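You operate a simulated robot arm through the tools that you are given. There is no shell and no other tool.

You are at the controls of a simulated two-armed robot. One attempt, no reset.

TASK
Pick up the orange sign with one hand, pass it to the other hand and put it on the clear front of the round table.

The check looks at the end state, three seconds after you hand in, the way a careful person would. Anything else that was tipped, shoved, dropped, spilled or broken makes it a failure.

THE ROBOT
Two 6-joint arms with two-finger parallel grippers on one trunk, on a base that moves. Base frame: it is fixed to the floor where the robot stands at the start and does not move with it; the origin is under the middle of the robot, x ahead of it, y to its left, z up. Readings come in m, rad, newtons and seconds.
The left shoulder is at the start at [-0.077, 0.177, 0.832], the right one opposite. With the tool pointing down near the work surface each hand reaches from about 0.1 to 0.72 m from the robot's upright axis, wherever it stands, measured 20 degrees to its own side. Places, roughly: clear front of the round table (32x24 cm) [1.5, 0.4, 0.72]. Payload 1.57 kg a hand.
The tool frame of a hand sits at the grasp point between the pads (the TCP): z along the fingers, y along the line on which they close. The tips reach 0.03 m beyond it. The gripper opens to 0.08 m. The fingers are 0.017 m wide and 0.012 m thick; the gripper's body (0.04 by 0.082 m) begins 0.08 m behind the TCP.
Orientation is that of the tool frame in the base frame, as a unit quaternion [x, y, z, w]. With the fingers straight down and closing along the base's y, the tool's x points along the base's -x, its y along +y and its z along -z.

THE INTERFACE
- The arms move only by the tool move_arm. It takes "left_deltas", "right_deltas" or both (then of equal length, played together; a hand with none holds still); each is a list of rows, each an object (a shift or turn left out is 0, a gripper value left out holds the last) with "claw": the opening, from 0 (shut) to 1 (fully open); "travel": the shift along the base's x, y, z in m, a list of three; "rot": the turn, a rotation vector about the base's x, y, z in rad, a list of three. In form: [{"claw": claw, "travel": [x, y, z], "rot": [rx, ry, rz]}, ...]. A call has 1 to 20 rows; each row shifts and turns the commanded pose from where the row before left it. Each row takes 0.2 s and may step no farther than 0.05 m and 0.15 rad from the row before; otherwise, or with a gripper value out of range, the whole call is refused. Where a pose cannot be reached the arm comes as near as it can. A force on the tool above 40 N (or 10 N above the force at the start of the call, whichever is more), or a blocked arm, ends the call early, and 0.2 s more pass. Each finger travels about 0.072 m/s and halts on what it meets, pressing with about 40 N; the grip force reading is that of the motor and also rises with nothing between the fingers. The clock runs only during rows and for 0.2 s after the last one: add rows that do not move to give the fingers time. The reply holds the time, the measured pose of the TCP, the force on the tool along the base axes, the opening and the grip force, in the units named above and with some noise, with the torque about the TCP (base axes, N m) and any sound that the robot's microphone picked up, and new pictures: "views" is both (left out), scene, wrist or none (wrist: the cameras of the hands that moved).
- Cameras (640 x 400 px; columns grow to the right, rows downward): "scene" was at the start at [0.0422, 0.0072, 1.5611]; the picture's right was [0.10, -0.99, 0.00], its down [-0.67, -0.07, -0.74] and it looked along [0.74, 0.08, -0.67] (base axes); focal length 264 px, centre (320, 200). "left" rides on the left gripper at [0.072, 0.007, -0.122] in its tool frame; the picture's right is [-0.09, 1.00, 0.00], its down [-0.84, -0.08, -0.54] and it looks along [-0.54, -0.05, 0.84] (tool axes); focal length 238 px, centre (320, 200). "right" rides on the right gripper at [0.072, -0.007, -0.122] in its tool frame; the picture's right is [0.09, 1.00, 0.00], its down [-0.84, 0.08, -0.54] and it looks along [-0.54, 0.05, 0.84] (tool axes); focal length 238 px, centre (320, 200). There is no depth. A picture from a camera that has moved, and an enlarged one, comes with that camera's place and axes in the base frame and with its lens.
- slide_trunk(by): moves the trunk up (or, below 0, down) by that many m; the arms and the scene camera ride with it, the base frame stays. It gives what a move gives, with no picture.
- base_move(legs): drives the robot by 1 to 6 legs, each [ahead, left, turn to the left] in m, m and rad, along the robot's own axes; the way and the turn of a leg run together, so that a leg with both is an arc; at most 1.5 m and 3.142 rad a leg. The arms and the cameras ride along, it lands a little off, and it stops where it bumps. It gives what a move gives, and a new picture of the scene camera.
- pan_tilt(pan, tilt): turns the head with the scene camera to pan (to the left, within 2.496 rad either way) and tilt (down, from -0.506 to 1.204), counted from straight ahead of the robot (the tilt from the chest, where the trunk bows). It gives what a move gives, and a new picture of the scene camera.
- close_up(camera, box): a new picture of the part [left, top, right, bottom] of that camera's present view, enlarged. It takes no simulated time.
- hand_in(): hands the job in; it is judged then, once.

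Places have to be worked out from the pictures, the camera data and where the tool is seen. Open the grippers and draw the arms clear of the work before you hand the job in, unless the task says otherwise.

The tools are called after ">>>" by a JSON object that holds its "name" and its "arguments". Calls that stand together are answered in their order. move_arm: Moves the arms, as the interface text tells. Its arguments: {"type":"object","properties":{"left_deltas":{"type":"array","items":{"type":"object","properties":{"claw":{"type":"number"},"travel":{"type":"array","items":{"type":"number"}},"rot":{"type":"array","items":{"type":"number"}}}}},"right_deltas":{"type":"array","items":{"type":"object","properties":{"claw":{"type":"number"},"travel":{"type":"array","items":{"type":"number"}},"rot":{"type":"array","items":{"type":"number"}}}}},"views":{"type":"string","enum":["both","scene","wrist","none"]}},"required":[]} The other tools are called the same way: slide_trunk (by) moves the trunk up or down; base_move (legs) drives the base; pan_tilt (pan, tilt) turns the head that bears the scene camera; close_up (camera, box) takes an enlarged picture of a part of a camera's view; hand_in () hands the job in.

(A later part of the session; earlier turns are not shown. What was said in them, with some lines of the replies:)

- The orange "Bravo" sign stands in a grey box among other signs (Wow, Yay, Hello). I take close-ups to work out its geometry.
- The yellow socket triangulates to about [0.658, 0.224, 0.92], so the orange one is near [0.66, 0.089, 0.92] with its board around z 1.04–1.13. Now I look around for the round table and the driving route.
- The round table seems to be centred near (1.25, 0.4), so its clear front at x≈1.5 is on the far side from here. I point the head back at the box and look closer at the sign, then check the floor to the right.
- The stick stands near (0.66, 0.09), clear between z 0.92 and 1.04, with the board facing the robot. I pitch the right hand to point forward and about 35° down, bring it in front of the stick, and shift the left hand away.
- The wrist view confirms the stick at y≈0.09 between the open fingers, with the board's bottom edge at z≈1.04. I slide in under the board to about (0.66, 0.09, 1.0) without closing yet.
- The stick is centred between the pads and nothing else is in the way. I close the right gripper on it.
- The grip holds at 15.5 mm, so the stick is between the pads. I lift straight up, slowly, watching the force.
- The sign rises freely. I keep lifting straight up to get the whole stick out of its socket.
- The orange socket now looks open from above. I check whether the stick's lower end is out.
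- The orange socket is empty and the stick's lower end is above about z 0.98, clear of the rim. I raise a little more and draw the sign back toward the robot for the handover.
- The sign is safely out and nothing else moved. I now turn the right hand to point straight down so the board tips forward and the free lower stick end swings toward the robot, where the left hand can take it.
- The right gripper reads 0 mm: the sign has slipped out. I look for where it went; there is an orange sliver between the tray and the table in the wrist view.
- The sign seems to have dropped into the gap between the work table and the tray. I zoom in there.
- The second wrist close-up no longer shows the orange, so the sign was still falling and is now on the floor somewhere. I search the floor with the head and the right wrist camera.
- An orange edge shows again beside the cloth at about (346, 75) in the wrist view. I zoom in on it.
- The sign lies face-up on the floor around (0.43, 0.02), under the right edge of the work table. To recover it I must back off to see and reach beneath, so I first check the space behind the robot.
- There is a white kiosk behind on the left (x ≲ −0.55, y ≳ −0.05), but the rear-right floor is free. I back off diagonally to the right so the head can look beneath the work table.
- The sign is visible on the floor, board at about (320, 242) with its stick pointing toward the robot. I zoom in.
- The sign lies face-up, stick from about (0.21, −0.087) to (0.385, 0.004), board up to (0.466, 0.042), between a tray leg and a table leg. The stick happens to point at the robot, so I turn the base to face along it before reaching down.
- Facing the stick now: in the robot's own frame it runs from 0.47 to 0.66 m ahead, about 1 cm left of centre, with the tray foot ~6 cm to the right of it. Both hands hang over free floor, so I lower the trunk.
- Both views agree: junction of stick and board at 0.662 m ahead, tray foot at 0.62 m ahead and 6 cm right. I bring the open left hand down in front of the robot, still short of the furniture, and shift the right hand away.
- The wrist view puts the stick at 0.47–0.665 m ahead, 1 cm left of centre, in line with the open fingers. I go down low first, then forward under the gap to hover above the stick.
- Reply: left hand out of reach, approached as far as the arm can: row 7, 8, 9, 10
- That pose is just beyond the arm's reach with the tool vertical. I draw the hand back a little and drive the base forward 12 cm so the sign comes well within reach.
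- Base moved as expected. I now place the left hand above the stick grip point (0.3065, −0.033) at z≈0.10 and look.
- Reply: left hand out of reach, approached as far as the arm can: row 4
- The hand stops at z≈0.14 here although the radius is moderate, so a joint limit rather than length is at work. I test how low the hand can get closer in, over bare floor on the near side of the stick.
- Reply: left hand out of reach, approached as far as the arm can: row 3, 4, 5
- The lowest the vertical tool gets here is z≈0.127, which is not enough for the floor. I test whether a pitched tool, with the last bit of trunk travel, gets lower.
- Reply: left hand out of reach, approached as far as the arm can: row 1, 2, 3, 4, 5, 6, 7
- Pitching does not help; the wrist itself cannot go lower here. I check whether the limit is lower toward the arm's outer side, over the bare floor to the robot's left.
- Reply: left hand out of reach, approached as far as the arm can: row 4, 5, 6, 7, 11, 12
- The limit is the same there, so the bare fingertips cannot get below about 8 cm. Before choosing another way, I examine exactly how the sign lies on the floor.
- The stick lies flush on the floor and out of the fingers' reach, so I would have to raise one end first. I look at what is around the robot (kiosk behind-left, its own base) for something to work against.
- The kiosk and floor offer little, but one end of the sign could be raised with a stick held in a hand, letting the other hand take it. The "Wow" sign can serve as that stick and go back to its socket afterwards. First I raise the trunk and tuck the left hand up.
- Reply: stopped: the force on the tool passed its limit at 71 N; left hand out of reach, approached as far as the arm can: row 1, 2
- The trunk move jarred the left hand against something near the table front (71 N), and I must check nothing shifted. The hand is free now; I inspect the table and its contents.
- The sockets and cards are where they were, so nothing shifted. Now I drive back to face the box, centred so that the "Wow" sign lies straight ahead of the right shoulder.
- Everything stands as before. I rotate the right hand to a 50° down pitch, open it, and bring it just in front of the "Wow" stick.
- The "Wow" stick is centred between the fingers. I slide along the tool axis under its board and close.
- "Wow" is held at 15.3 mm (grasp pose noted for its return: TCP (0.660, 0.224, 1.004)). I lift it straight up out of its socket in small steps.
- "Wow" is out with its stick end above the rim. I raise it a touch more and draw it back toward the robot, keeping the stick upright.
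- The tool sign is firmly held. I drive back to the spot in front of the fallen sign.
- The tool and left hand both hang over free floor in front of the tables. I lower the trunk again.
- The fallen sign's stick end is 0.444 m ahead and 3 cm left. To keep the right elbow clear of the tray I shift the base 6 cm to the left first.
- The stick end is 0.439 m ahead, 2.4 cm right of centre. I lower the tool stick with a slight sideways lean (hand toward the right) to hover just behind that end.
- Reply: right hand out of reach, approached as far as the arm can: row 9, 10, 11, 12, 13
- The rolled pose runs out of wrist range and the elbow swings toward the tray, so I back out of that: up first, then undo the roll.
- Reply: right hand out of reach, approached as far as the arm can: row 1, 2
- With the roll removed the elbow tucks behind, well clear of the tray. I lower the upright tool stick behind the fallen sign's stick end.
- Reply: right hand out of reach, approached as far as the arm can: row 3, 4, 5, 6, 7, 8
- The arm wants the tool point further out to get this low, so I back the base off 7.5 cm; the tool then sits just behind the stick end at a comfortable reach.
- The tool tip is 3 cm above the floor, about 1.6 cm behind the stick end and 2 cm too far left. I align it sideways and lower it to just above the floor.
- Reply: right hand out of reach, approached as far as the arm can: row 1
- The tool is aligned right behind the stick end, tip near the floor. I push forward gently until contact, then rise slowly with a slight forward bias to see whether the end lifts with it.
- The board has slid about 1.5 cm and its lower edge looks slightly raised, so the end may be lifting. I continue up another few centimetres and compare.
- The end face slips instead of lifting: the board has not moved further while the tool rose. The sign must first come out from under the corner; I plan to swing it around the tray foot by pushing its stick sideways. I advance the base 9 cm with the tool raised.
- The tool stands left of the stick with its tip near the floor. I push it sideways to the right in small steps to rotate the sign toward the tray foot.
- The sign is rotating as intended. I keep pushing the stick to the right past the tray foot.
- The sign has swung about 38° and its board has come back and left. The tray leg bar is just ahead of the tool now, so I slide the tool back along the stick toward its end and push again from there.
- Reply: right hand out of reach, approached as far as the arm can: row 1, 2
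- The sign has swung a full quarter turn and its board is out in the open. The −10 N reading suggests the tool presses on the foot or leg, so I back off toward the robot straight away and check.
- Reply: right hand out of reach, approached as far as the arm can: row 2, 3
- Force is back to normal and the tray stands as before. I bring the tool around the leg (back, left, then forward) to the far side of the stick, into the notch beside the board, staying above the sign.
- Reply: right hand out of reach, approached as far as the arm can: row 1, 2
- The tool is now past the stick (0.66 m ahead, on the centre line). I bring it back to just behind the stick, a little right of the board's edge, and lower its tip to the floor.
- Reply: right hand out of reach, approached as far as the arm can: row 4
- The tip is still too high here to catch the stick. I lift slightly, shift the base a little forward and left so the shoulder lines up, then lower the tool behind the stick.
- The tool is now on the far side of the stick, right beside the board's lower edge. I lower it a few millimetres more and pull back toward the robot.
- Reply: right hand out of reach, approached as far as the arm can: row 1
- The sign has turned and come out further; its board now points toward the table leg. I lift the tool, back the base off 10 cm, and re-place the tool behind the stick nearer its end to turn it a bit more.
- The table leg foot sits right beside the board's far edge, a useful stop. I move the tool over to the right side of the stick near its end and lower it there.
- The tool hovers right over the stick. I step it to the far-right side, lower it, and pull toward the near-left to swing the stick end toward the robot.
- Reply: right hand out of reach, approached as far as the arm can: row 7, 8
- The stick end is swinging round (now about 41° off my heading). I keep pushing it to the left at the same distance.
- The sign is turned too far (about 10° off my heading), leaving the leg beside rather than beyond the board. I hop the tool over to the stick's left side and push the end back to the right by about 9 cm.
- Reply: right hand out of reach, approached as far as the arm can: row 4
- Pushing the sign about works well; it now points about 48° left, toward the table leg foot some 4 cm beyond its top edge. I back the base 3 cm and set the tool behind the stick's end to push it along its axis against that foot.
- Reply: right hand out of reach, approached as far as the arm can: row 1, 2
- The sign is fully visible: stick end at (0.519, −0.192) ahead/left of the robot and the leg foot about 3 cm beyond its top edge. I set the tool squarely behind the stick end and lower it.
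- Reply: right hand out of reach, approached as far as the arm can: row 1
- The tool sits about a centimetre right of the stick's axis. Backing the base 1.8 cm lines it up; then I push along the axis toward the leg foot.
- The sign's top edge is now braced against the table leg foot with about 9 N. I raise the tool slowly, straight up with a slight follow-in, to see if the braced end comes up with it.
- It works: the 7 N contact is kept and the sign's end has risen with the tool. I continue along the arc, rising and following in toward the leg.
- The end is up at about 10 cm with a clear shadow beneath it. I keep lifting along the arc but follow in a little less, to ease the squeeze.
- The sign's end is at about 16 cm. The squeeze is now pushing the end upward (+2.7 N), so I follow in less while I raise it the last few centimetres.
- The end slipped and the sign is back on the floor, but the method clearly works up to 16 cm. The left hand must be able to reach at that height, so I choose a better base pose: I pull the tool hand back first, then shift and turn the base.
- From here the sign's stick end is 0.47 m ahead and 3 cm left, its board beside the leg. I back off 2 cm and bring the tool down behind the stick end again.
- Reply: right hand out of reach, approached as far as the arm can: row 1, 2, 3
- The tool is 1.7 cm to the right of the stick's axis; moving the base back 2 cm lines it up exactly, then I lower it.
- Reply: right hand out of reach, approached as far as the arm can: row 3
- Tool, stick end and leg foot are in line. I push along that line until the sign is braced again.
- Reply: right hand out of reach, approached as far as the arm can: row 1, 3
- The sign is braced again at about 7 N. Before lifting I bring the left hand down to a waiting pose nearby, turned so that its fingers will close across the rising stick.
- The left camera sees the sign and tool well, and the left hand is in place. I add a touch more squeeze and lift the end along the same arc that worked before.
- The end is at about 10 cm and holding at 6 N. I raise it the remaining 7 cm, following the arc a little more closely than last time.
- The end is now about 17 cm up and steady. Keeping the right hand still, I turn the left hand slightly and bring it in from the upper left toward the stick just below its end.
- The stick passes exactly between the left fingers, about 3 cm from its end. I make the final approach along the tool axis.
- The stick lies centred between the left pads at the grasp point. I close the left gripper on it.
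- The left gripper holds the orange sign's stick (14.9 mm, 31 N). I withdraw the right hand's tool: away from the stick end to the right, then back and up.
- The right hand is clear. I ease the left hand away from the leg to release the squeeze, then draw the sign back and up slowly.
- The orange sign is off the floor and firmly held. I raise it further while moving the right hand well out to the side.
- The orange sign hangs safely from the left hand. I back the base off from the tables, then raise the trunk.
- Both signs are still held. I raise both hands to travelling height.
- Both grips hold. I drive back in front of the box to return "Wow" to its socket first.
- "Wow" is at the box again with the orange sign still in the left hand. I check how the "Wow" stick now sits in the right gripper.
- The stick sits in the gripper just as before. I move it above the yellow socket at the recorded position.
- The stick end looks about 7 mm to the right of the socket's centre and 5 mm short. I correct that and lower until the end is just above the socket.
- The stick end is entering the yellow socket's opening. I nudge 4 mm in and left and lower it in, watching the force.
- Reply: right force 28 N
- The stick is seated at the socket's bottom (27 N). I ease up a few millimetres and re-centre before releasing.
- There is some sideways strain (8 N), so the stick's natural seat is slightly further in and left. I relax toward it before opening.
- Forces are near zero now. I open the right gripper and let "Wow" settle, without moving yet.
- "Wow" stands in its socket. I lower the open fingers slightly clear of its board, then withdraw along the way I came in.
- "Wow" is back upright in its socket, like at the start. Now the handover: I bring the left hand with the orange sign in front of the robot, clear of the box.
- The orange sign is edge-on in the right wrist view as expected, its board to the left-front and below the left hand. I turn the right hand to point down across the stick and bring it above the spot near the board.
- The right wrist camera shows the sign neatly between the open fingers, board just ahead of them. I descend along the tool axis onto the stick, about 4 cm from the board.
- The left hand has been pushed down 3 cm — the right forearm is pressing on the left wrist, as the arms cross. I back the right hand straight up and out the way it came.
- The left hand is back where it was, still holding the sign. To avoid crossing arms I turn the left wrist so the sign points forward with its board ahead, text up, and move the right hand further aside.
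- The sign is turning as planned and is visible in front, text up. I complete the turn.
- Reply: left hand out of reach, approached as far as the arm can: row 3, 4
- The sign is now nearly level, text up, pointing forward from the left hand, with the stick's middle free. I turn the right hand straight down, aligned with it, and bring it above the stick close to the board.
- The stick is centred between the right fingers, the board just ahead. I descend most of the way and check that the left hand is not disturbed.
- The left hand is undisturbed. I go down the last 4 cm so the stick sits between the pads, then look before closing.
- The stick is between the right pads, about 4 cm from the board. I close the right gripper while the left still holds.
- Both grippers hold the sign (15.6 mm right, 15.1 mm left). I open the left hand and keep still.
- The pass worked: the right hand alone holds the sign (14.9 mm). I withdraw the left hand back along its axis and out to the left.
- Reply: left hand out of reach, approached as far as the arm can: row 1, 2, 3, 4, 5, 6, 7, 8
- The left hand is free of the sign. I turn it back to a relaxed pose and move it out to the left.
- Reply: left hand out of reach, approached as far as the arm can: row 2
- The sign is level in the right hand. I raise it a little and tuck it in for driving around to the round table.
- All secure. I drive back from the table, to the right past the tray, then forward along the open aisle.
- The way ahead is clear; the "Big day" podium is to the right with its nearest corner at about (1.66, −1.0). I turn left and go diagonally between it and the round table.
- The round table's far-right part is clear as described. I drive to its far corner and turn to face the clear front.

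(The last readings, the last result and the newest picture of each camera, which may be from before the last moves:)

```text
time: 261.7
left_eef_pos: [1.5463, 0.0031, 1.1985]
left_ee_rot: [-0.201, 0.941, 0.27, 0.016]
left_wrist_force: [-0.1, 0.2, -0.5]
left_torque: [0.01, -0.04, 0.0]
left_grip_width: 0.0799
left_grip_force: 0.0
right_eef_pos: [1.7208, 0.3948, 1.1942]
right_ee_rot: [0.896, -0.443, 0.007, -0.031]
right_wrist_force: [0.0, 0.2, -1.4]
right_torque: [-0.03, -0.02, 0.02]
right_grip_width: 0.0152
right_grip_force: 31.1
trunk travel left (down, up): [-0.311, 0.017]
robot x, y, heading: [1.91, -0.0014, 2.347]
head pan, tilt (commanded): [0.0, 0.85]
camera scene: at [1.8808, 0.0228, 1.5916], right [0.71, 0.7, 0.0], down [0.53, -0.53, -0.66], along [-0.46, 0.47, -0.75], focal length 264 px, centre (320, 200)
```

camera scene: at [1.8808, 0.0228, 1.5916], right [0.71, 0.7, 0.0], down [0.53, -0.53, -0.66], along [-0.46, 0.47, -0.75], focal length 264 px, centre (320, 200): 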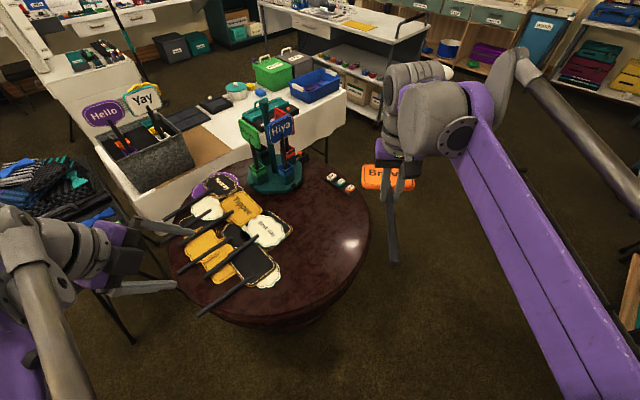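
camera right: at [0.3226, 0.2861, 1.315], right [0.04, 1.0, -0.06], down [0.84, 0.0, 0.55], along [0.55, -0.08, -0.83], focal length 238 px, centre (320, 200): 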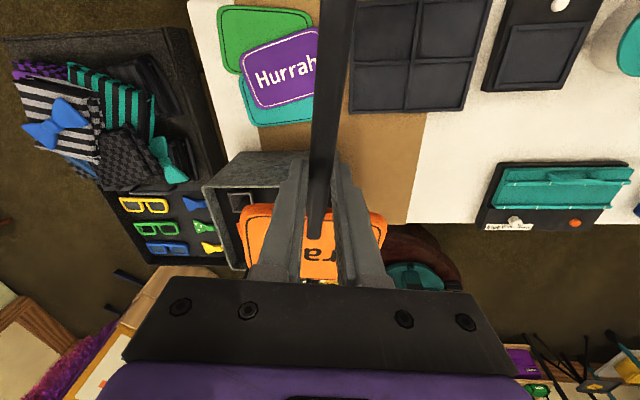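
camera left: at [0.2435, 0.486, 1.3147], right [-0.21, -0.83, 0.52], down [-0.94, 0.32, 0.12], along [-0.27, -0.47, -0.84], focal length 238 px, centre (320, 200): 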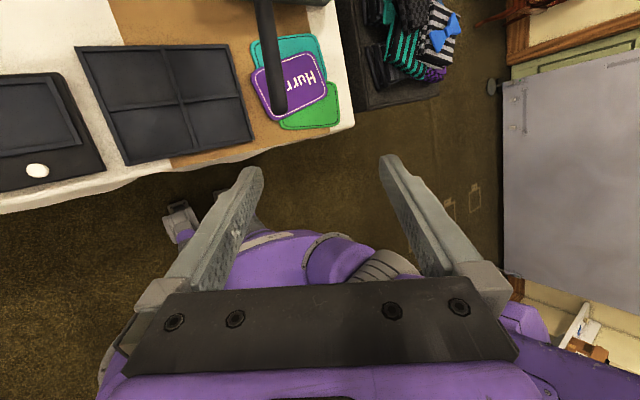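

This gives a clear view: the cards lie on the left half and the front (nearest me, around (1.5, 0.4)) is bare. I level the sign slightly and bring it over that area.

>>> {"name": "move_arm", "arguments": {"right_deltas": [{"claw": 0, "travel": [-0.0327, 0.0025, -0.02], "rot": [0.018, 0.05, 0]}, {"travel": [-0.0327, 0.0025, -0.03], "rot": [0.018, 0.05, 0]}, {"travel": [-0.0327, 0.0025, -0.035]}, {"travel": [-0.0327, 0.0025, -0.035]}, {"travel": [-0.0327, 0.0025, -0.035]}, {"travel": [-0.0327, 0.0025, -0.035]}, {"travel": [-0.0327, 0.0025, -0.035]}, {"travel": [0, 0, 0]}]}}

>>> {"name": "close_up", "arguments": {"camera": "scene", "box": [180, 130, 420, 330]}}

```text
time: 263.5
left_eef_pos: [1.5468, 0.0036, 1.1972]
left_ee_rot: [-0.201, 0.941, 0.271, 0.016]
left_wrist_force: [1.2, -0.4, 0.0]
left_torque: [0.01, 0.0, 0.03]
left_grip_width: 0.0798
left_grip_force: 0.0
right_eef_pos: [1.4933, 0.4109, 0.9705]
right_ee_rot: [0.894, -0.445, -0.045, -0.025]
right_wrist_force: [0.3, 0.0, -0.8]
right_torque: [-0.03, 0.0, 0.01]
right_grip_width: 0.0151
right_grip_force: 31.0
trunk travel left (down, up): [-0.311, 0.017]
robot x, y, heading: [1.9021, 0.0, 2.351]
head pan, tilt (commanded): [0.0, 0.85]
camera scene: at [1.8818, 0.0226, 1.5916], right [0.71, 0.7, 0.0], down [0.53, -0.54, -0.66], along [-0.46, 0.47, -0.75], focal length 264 px, centre (320, 200)
camera right: at [1.5495, 0.3478, 1.0846], right [-0.74, -0.67, -0.01], down [-0.53, 0.57, 0.63], along [-0.41, 0.47, -0.78], focal length 238 px, centre (320, 200)
```

scene: 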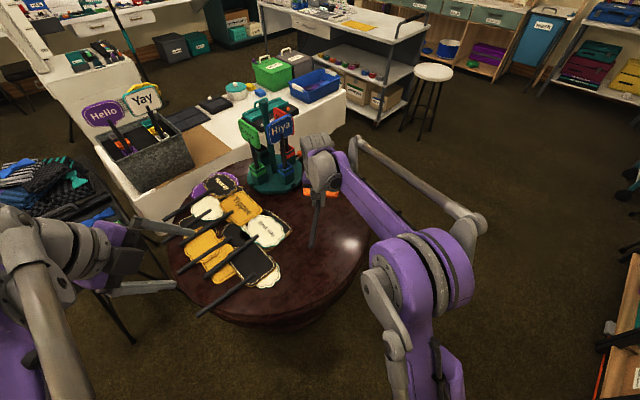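
right: 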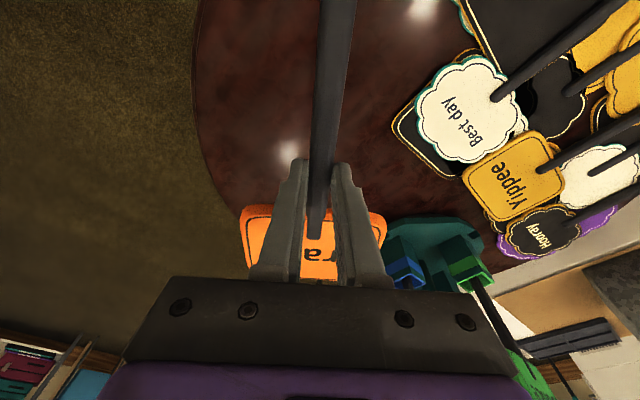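

```text
2.00 times, centred on (300, 230) of scene
camera zoom: at [1.8818, 0.0226, 1.5916], right [0.71, 0.7, 0.0], down [0.53, -0.54, -0.66], along [-0.46, 0.47, -0.75], focal length 528 px, centre (360, 140)
```

zoom: 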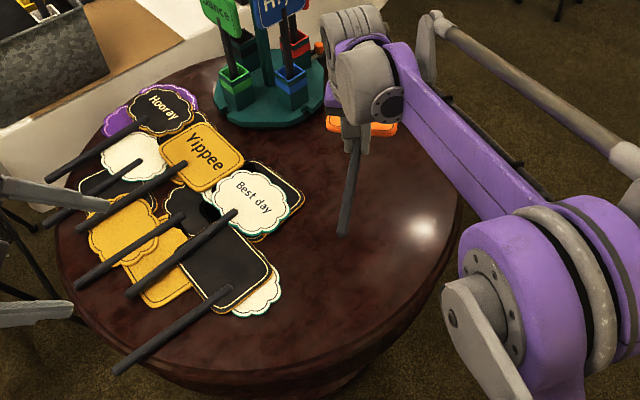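

The sign hangs over bare table, clear of the cards and the stand. I lower it to a couple of centimetres above the surface.

>>> {"name": "move_arm", "arguments": {"right_deltas": [{"claw": 0, "travel": [0.003, -0.001, -0.04]}, {"travel": [0.003, -0.001, -0.04]}, {"travel": [0, 0, -0.04]}, {"travel": [0, 0, -0.04]}, {"travel": [0, 0, -0.035]}, {"travel": [0, 0, 0]}]}}

>>> {"name": "close_up", "arguments": {"camera": "scene", "box": [240, 150, 420, 300]}}

>>> {"name": "close_up", "arguments": {"camera": "right", "box": [200, 0, 440, 290]}}

```text
time: 264.9
left_eef_pos: [1.5465, 0.0036, 1.1982]
left_ee_rot: [-0.201, 0.941, 0.271, 0.015]
left_wrist_force: [0.6, 0.1, -0.6]
left_torque: [0.0, 0.01, 0.0]
left_grip_width: 0.0801
left_grip_force: 0.1
right_eef_pos: [1.4968, 0.4076, 0.7732]
right_ee_rot: [0.895, -0.444, -0.046, -0.024]
right_wrist_force: [-0.7, -0.7, -1.0]
right_torque: [-0.03, -0.01, -0.01]
right_grip_width: 0.0151
right_grip_force: 30.4
trunk travel left (down, up): [-0.311, 0.017]
robot x, y, heading: [1.9076, -0.0021, 2.35]
head pan, tilt (commanded): [0.0, 0.85]
camera scene: at [1.8811, 0.0227, 1.5916], right [0.71, 0.7, 0.0], down [0.53, -0.54, -0.66], along [-0.46, 0.47, -0.75], focal length 264 px, centre (320, 200)
camera right: at [1.5538, 0.3452, 0.8867], right [-0.74, -0.67, -0.01], down [-0.53, 0.57, 0.62], along [-0.41, 0.47, -0.78], focal length 238 px, centre (320, 200)
```

scene: 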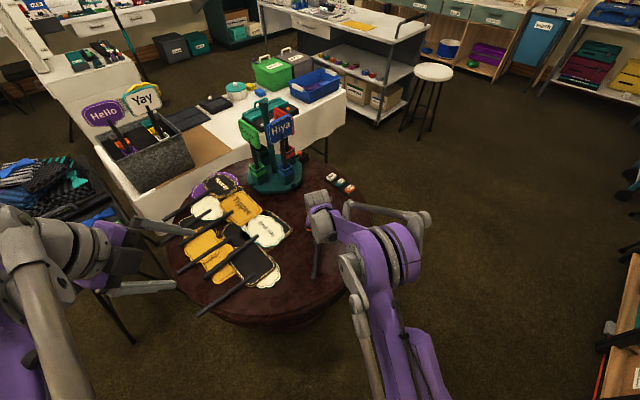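
right: 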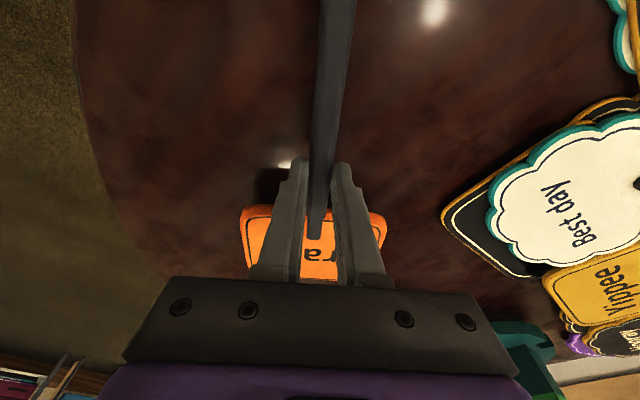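

```text
2.67 times, centred on (330, 225) of scene
camera zoom: at [1.8811, 0.0227, 1.5916], right [0.71, 0.7, 0.0], down [0.53, -0.54, -0.66], along [-0.46, 0.47, -0.75], focal length 704 px, centre (293, 133)
```

zoom: 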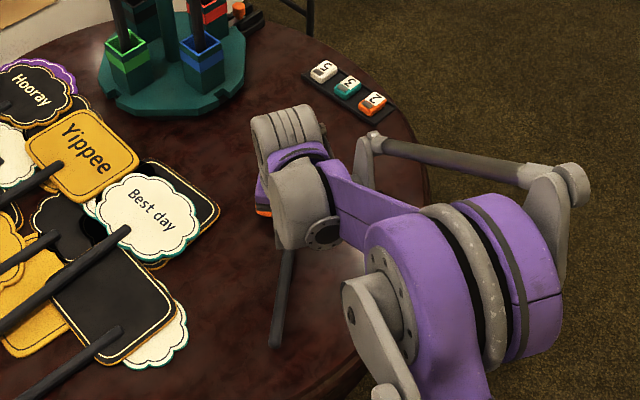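

```text
1.38 times, centred on (320, 145) of right
camera zoom: at [1.5538, 0.3452, 0.8867], right [-0.74, -0.67, -0.01], down [-0.53, 0.57, 0.62], along [-0.41, 0.47, -0.78], focal length 329 px, centre (320, 276)
```

zoom: 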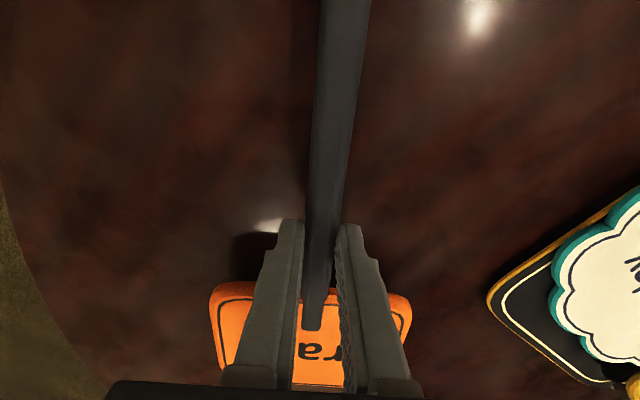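

About 2 cm to go and everything around is clear. I lower in small steps until I feel the table.

>>> {"name": "move_arm", "arguments": {"right_deltas": [{"claw": 0, "travel": [0, 0, -0.006]}, {"travel": [0, 0, -0.005]}, {"travel": [0, 0, -0.004]}, {"travel": [0, 0, -0.003]}, {"travel": [0, 0, 0]}], "views": "wrist"}}

```text
time: 266.1
left_eef_pos: [1.5468, 0.0039, 1.198]
left_ee_rot: [-0.202, 0.941, 0.271, 0.015]
left_wrist_force: [0.3, -0.1, 0.0]
left_torque: [0.02, 0.0, 0.0]
left_grip_width: 0.0801
left_grip_force: 0.0
right_eef_pos: [1.4978, 0.4108, 0.7577]
right_ee_rot: [0.895, -0.444, -0.045, -0.025]
right_wrist_force: [-0.4, -0.4, 0.1]
right_torque: [-0.05, 0.01, -0.01]
right_grip_width: 0.015
right_grip_force: 31.0
trunk travel left (down, up): [-0.311, 0.017]
robot x, y, heading: [1.9051, -0.0022, 2.349]
head pan, tilt (commanded): [0.0, 0.85]
camera right: at [1.5544, 0.3478, 0.8697], right [-0.74, -0.67, -0.01], down [-0.53, 0.57, 0.62], along [-0.41, 0.47, -0.78], focal length 238 px, centre (320, 200)
```

right: 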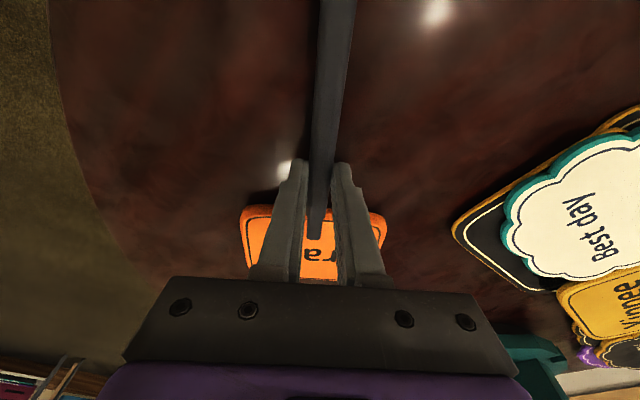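

>>> {"name": "move_arm", "arguments": {"right_deltas": [{"claw": 0, "travel": [0, 0, -0.003]}, {"travel": [0, 0, -0.003]}, {"travel": [0, 0, -0.002]}, {"travel": [0, 0, 0]}], "views": "wrist"}}

```text
time: 267.1
left_eef_pos: [1.5485, 0.0032, 1.1991]
left_ee_rot: [-0.201, 0.941, 0.272, 0.015]
left_wrist_force: [0.3, 0.5, 0.5]
left_torque: [-0.01, 0.0, 0.03]
left_grip_width: 0.0798
left_grip_force: 0.0
right_eef_pos: [1.4993, 0.41, 0.7513]
right_ee_rot: [0.894, -0.444, -0.047, -0.025]
right_wrist_force: [-5.7, 4.7, 32.5]
right_torque: [-0.04, 0.15, 0.02]
right_grip_width: 0.0149
right_grip_force: 31.7
trunk travel left (down, up): [-0.311, 0.017]
robot x, y, heading: [1.9078, -0.0003, 2.353]
head pan, tilt (commanded): [0.0, 0.85]
camera right: at [1.5554, 0.3473, 0.8638], right [-0.74, -0.67, -0.01], down [-0.53, 0.57, 0.63], along [-0.42, 0.47, -0.78], focal length 238 px, centre (320, 200)
```

right: 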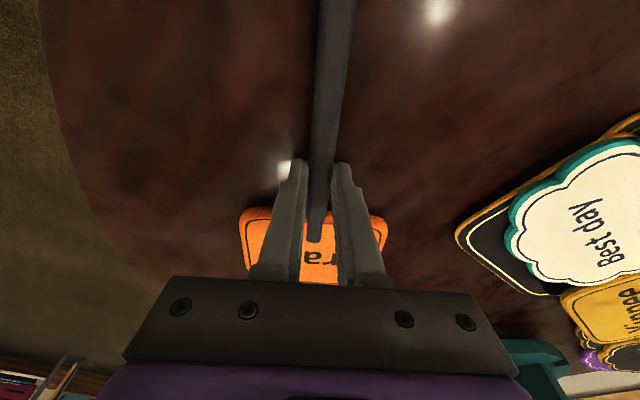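

The table is felt at TCP z≈0.751 (32 N). I ease up 2 mm and then open the gripper gently.

>>> {"name": "move_arm", "arguments": {"right_deltas": [{"claw": 0, "travel": [0, 0, 0.0025]}, {"claw": 0, "travel": [0, 0, 0]}, {"claw": 0.25}, {"claw": 0.4}, {"claw": 0.6}, {"claw": 0.6}]}}

>>> {"name": "close_up", "arguments": {"camera": "right", "box": [200, 0, 440, 290]}}

```text
time: 268.5
left_eef_pos: [1.5477, 0.0044, 1.198]
left_ee_rot: [-0.202, 0.941, 0.272, 0.016]
left_wrist_force: [0.8, -0.5, -0.4]
left_torque: [0.0, -0.02, 0.0]
left_grip_width: 0.08
left_grip_force: 0.0
right_eef_pos: [1.4979, 0.41, 0.7518]
right_ee_rot: [0.895, -0.444, -0.046, -0.024]
right_wrist_force: [-0.6, -0.4, -0.8]
right_torque: [0.01, -0.03, 0.0]
right_grip_width: 0.048
right_grip_force: 0.1
trunk travel left (down, up): [-0.311, 0.017]
robot x, y, heading: [1.9064, -0.0018, 2.352]
head pan, tilt (commanded): [0.0, 0.85]
camera scene: at [1.8807, 0.0228, 1.5915], right [0.71, 0.7, 0.0], down [0.53, -0.54, -0.66], along [-0.46, 0.47, -0.75], focal length 264 px, centre (320, 200)
camera right: at [1.554, 0.3471, 0.8642], right [-0.74, -0.67, -0.01], down [-0.53, 0.57, 0.62], along [-0.41, 0.47, -0.78], focal length 238 px, centre (320, 200)
```

scene: 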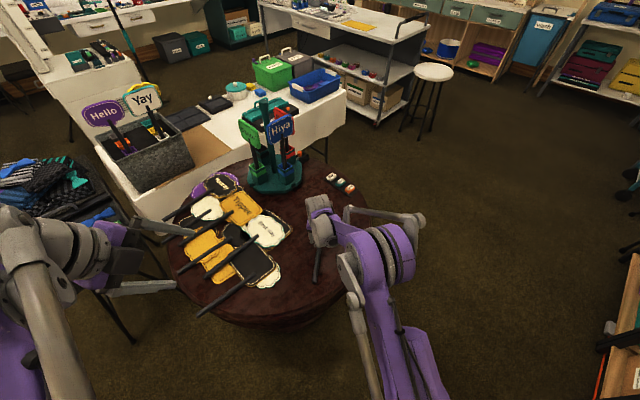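
right: 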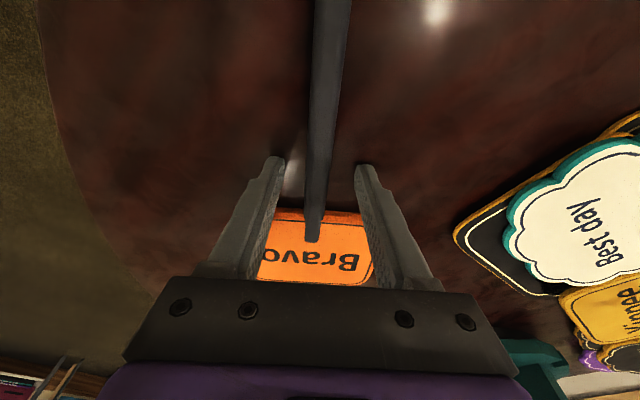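

```text
1.38 times, centred on (320, 145) of right
camera zoom: at [1.554, 0.3471, 0.8642], right [-0.74, -0.67, -0.01], down [-0.53, 0.57, 0.62], along [-0.41, 0.47, -0.78], focal length 329 px, centre (320, 276)
```

zoom: 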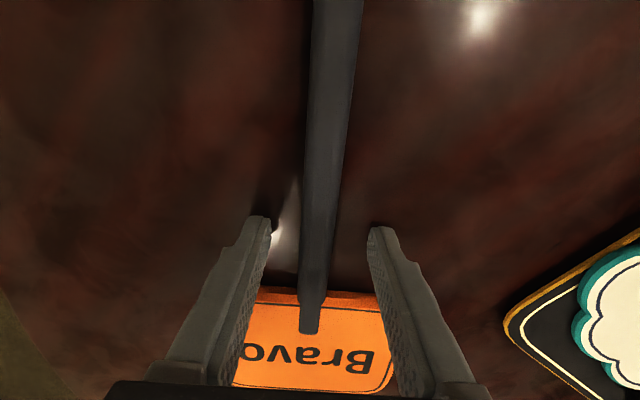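

The sign lies flat on the table, text up, free of the fingers. I lift the right hand straight up, clear of it.

>>> {"name": "move_arm", "arguments": {"right_deltas": [{"claw": 0.6, "travel": [0, 0, 0.015]}, {"travel": [0, 0, 0.025]}, {"travel": [0, 0, 0.035]}, {"travel": [0, 0, 0.045]}, {"travel": [0.01, -0.01, 0.045]}, {"travel": [0.02, -0.02, 0.04]}, {"travel": [0.02, -0.02, 0.04]}, {"travel": [0.025, -0.02, 0.03]}, {"travel": [0.03, -0.02, 0.02]}]}}

>>> {"name": "close_up", "arguments": {"camera": "scene", "box": [170, 130, 400, 330]}}

```text
time: 270.5
left_eef_pos: [1.5478, 0.0027, 1.1991]
left_ee_rot: [-0.202, 0.941, 0.27, 0.015]
left_wrist_force: [0.5, -0.1, 0.1]
left_torque: [0.01, 0.02, 0.0]
left_grip_width: 0.0799
left_grip_force: 0.0
right_eef_pos: [1.6051, 0.322, 1.0452]
right_ee_rot: [0.895, -0.443, -0.046, -0.025]
right_wrist_force: [-0.2, 0.0, 0.7]
right_torque: [0.0, 0.03, -0.02]
right_grip_width: 0.0479
right_grip_force: 0.1
trunk travel left (down, up): [-0.311, 0.017]
robot x, y, heading: [1.9086, -0.0004, 2.348]
head pan, tilt (commanded): [0.0, 0.85]
camera scene: at [1.8826, 0.022, 1.5916], right [0.71, 0.7, 0.0], down [0.53, -0.53, -0.66], along [-0.46, 0.47, -0.75], focal length 264 px, centre (320, 200)
camera right: at [1.6605, 0.2594, 1.1584], right [-0.74, -0.67, -0.01], down [-0.53, 0.57, 0.63], along [-0.41, 0.47, -0.78], focal length 238 px, centre (320, 200)
```

scene: 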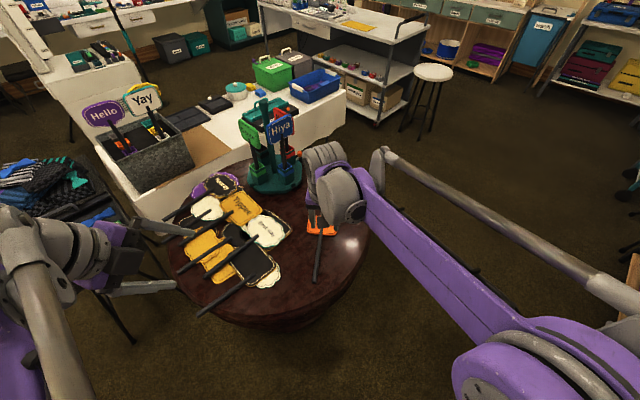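
right: 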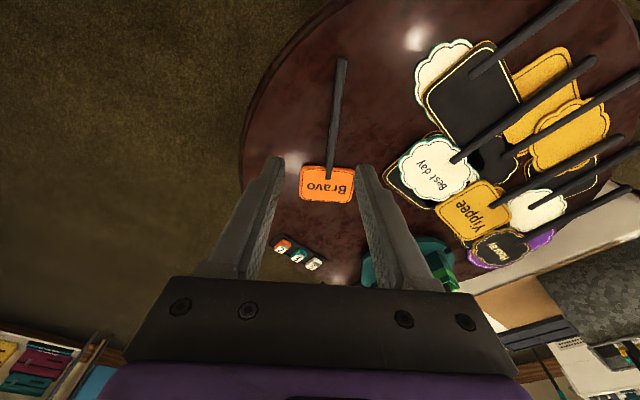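

```text
2.00 times, centred on (285, 230) of scene
camera zoom: at [1.8826, 0.022, 1.5916], right [0.71, 0.7, 0.0], down [0.53, -0.53, -0.66], along [-0.46, 0.47, -0.75], focal length 528 px, centre (390, 140)
```

zoom: 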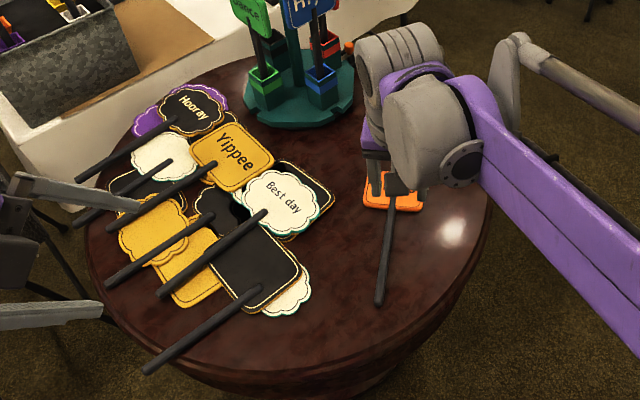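

The orange sign lies face-up on the clear front, touching nothing else. I back the robot away to clear the arms from the table, then check the box once more.

>>> {"name": "base_move", "arguments": {"legs": [[-0.3, 0, 0]]}}

>>> {"name": "close_up", "arguments": {"camera": "scene", "box": [70, 60, 230, 200]}}

>>> {"name": "close_up", "arguments": {"camera": "scene", "box": [150, 110, 410, 300]}}

```text
time: 272.5
left_eef_pos: [1.7541, -0.2053, 1.1983]
left_ee_rot: [-0.198, 0.942, 0.271, 0.016]
left_wrist_force: [-0.4, 1.4, -0.7]
left_torque: [-0.01, 0.0, -0.02]
left_grip_width: 0.0799
left_grip_force: 0.1
right_eef_pos: [1.8122, 0.1121, 1.0448]
right_ee_rot: [0.892, -0.449, -0.045, -0.024]
right_wrist_force: [0.9, -0.1, -0.5]
right_torque: [0.0, -0.02, 0.0]
right_grip_width: 0.048
right_grip_force: 0.0
trunk travel left (down, up): [-0.311, 0.017]
robot x, y, heading: [2.114, -0.2153, 2.336]
head pan, tilt (commanded): [0.0, 0.85]
camera scene: at [2.0884, -0.1892, 1.5918], right [0.72, 0.7, 0.0], down [0.52, -0.54, -0.66], along [-0.46, 0.47, -0.75], focal length 264 px, centre (320, 200)
```

scene: 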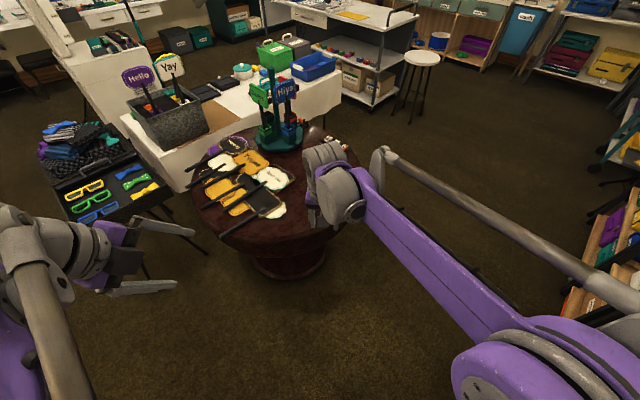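

```text
2.86 times, centred on (150, 130) of scene
camera zoom: at [2.0884, -0.1892, 1.5918], right [0.72, 0.7, 0.0], down [0.52, -0.54, -0.66], along [-0.46, 0.47, -0.75], focal length 754 px, centre (806, 400)
```

zoom: 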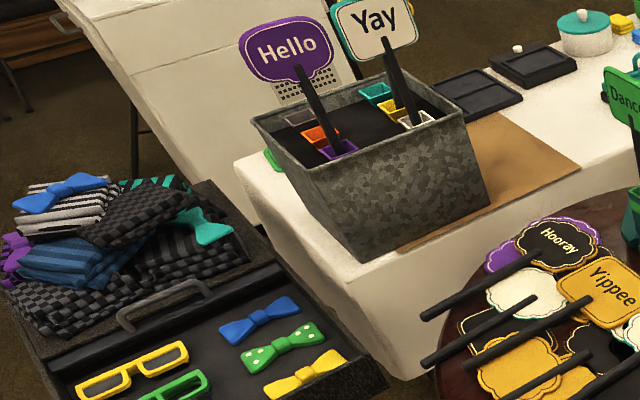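

```text
2.11 times, centred on (280, 205) of scene
camera zoom: at [2.0884, -0.1892, 1.5918], right [0.72, 0.7, 0.0], down [0.52, -0.54, -0.66], along [-0.46, 0.47, -0.75], focal length 556 px, centre (404, 190)
```

zoom: 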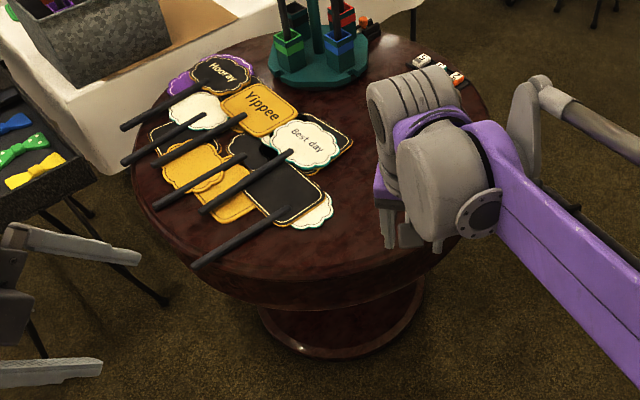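

The sign on the table is now hidden behind the hand, and "Wow" behind "Yay". I move the right hand aside and look more closely at both.

>>> {"name": "move_arm", "arguments": {"right_deltas": [{"claw": 0.6, "travel": [0.03, 0.03, 0.02]}, {"travel": [0.03, 0.03, 0.02]}, {"travel": [0.03, 0.03, 0.02]}, {"travel": [0.03, 0.03, 0.02]}, {"travel": [0.02, 0.03, 0.02]}], "views": "scene"}}

>>> {"name": "close_up", "arguments": {"camera": "scene", "box": [120, 50, 210, 120]}}

>>> {"name": "close_up", "arguments": {"camera": "scene", "box": [190, 120, 390, 280]}}

```text
time: 273.7
left_eef_pos: [1.7535, -0.2063, 1.1988]
left_ee_rot: [-0.199, 0.942, 0.271, 0.015]
left_wrist_force: [0.4, -0.2, -0.5]
left_torque: [0.0, -0.01, -0.03]
left_grip_width: 0.08
left_grip_force: 0.0
right_eef_pos: [1.9534, 0.2629, 1.1453]
right_ee_rot: [0.893, -0.447, -0.044, -0.024]
right_wrist_force: [-1.1, 0.8, -0.3]
right_torque: [0.0, 0.01, 0.01]
right_grip_width: 0.0478
right_grip_force: 0.1
trunk travel left (down, up): [-0.311, 0.017]
robot x, y, heading: [2.1146, -0.2159, 2.342]
head pan, tilt (commanded): [0.0, 0.85]
camera scene: at [2.0889, -0.1889, 1.5916], right [0.72, 0.7, 0.0], down [0.52, -0.54, -0.66], along [-0.46, 0.47, -0.75], focal length 264 px, centre (320, 200)
```

scene: 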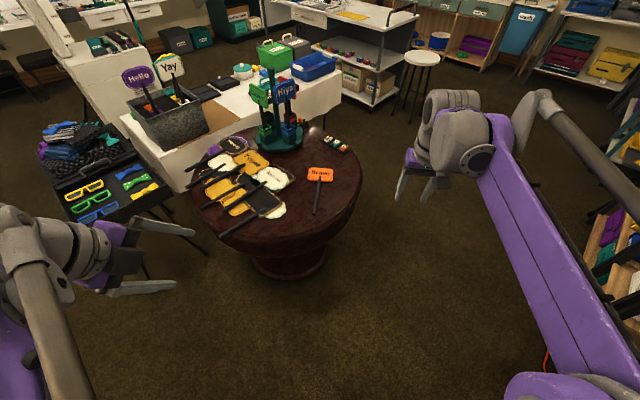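

```text
5.71 times, centred on (165, 85) of scene
camera zoom: at [2.0889, -0.1889, 1.5916], right [0.72, 0.7, 0.0], down [0.52, -0.54, -0.66], along [-0.46, 0.47, -0.75], focal length 1508 px, centre (1206, 857)
```

zoom: 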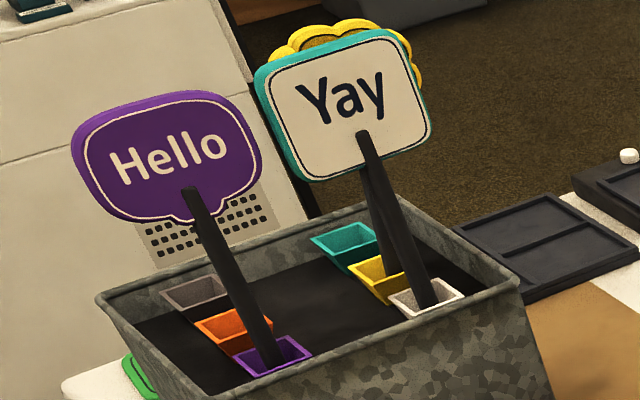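

```text
2.50 times, centred on (290, 200) of scene
camera zoom: at [2.0889, -0.1889, 1.5916], right [0.72, 0.7, 0.0], down [0.52, -0.54, -0.66], along [-0.46, 0.47, -0.75], focal length 660 px, centre (395, 200)
```

zoom: 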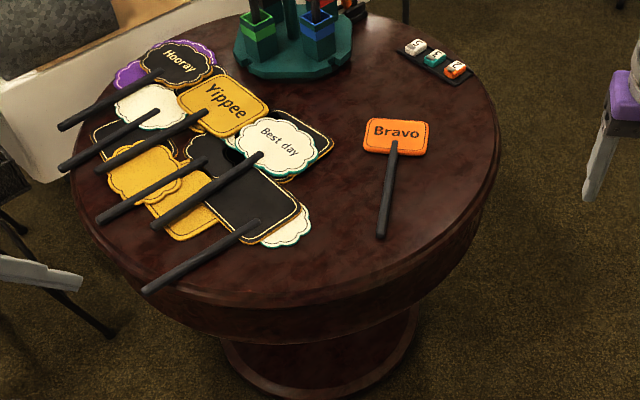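

"Wow" stands in its yellow socket, the other cards and the stand are untouched, and "Bravo" lies flat on the clear front of the round table. I open the right gripper fully; both arms are clear.

>>> {"name": "move_arm", "arguments": {"right_deltas": [{"claw": 1}, {"claw": 1}], "views": "none"}}

```text
time: 274.3
left_eef_pos: [1.7553, -0.2062, 1.1995]
left_ee_rot: [-0.199, 0.942, 0.271, 0.017]
left_wrist_force: [-0.2, -0.2, -0.2]
left_torque: [0.0, 0.02, 0.0]
left_grip_width: 0.0799
left_grip_force: 0.0
right_eef_pos: [1.952, 0.2623, 1.1457]
right_ee_rot: [0.892, -0.448, -0.045, -0.026]
right_wrist_force: [0.2, -0.5, -0.1]
right_torque: [0.02, 0.01, -0.02]
right_grip_width: 0.0801
right_grip_force: 0.1
trunk travel left (down, up): [-0.311, 0.017]
robot x, y, heading: [2.1164, -0.2146, 2.34]
head pan, tilt (commanded): [0.0, 0.85]
```

The sign was picked up by the left hand, passed to the right and laid on the clear front of the round table; both grippers are open and drawn clear. I hand the job in.

>>> {"name": "hand_in", "arguments": {}}

```text
The job is handed in.
```

The orange "Bravo" sign is lying flat, text up, on the clear front of the round table, and the job is handed in. I picked it up with the left hand, passed it to the right, and placed it with the right. I don't have the verdict.

It did not go cleanly, and a careful check could find fault with some of this:

- **Dropped sign:** On the first try the right hand took the sign from its socket, but it slipped out and fell to the floor under the work table. I never found out why.
- **Borrowed "Wow" sign:** The arms cannot reach the floor, so I used the "Wow" sign as a stick. I pushed the orange sign around on the floor with it, then lifted one end against a table leg until the left hand could grab it.
- **"Wow" put back:** It is back in its yellow socket and standing upright, with about the slight lean it had at the start.
- **Hard contacts:** The left hand hit something near the work table's front edge at 71 N while the trunk was rising. The tool also pressed about 10 N near the tray's leg and about 9 N against the work table's leg. I checked the box and cards after the 71 N hit and looked at the tray after the other push. I saw nothing displaced, but I did not measure the furniture itself.

In the last pictures the cards and stand on the round table, the remaining signs in the box, the tray and the "Big day" podium all looked as they did at the start. Both grippers are open and the arms are clear.
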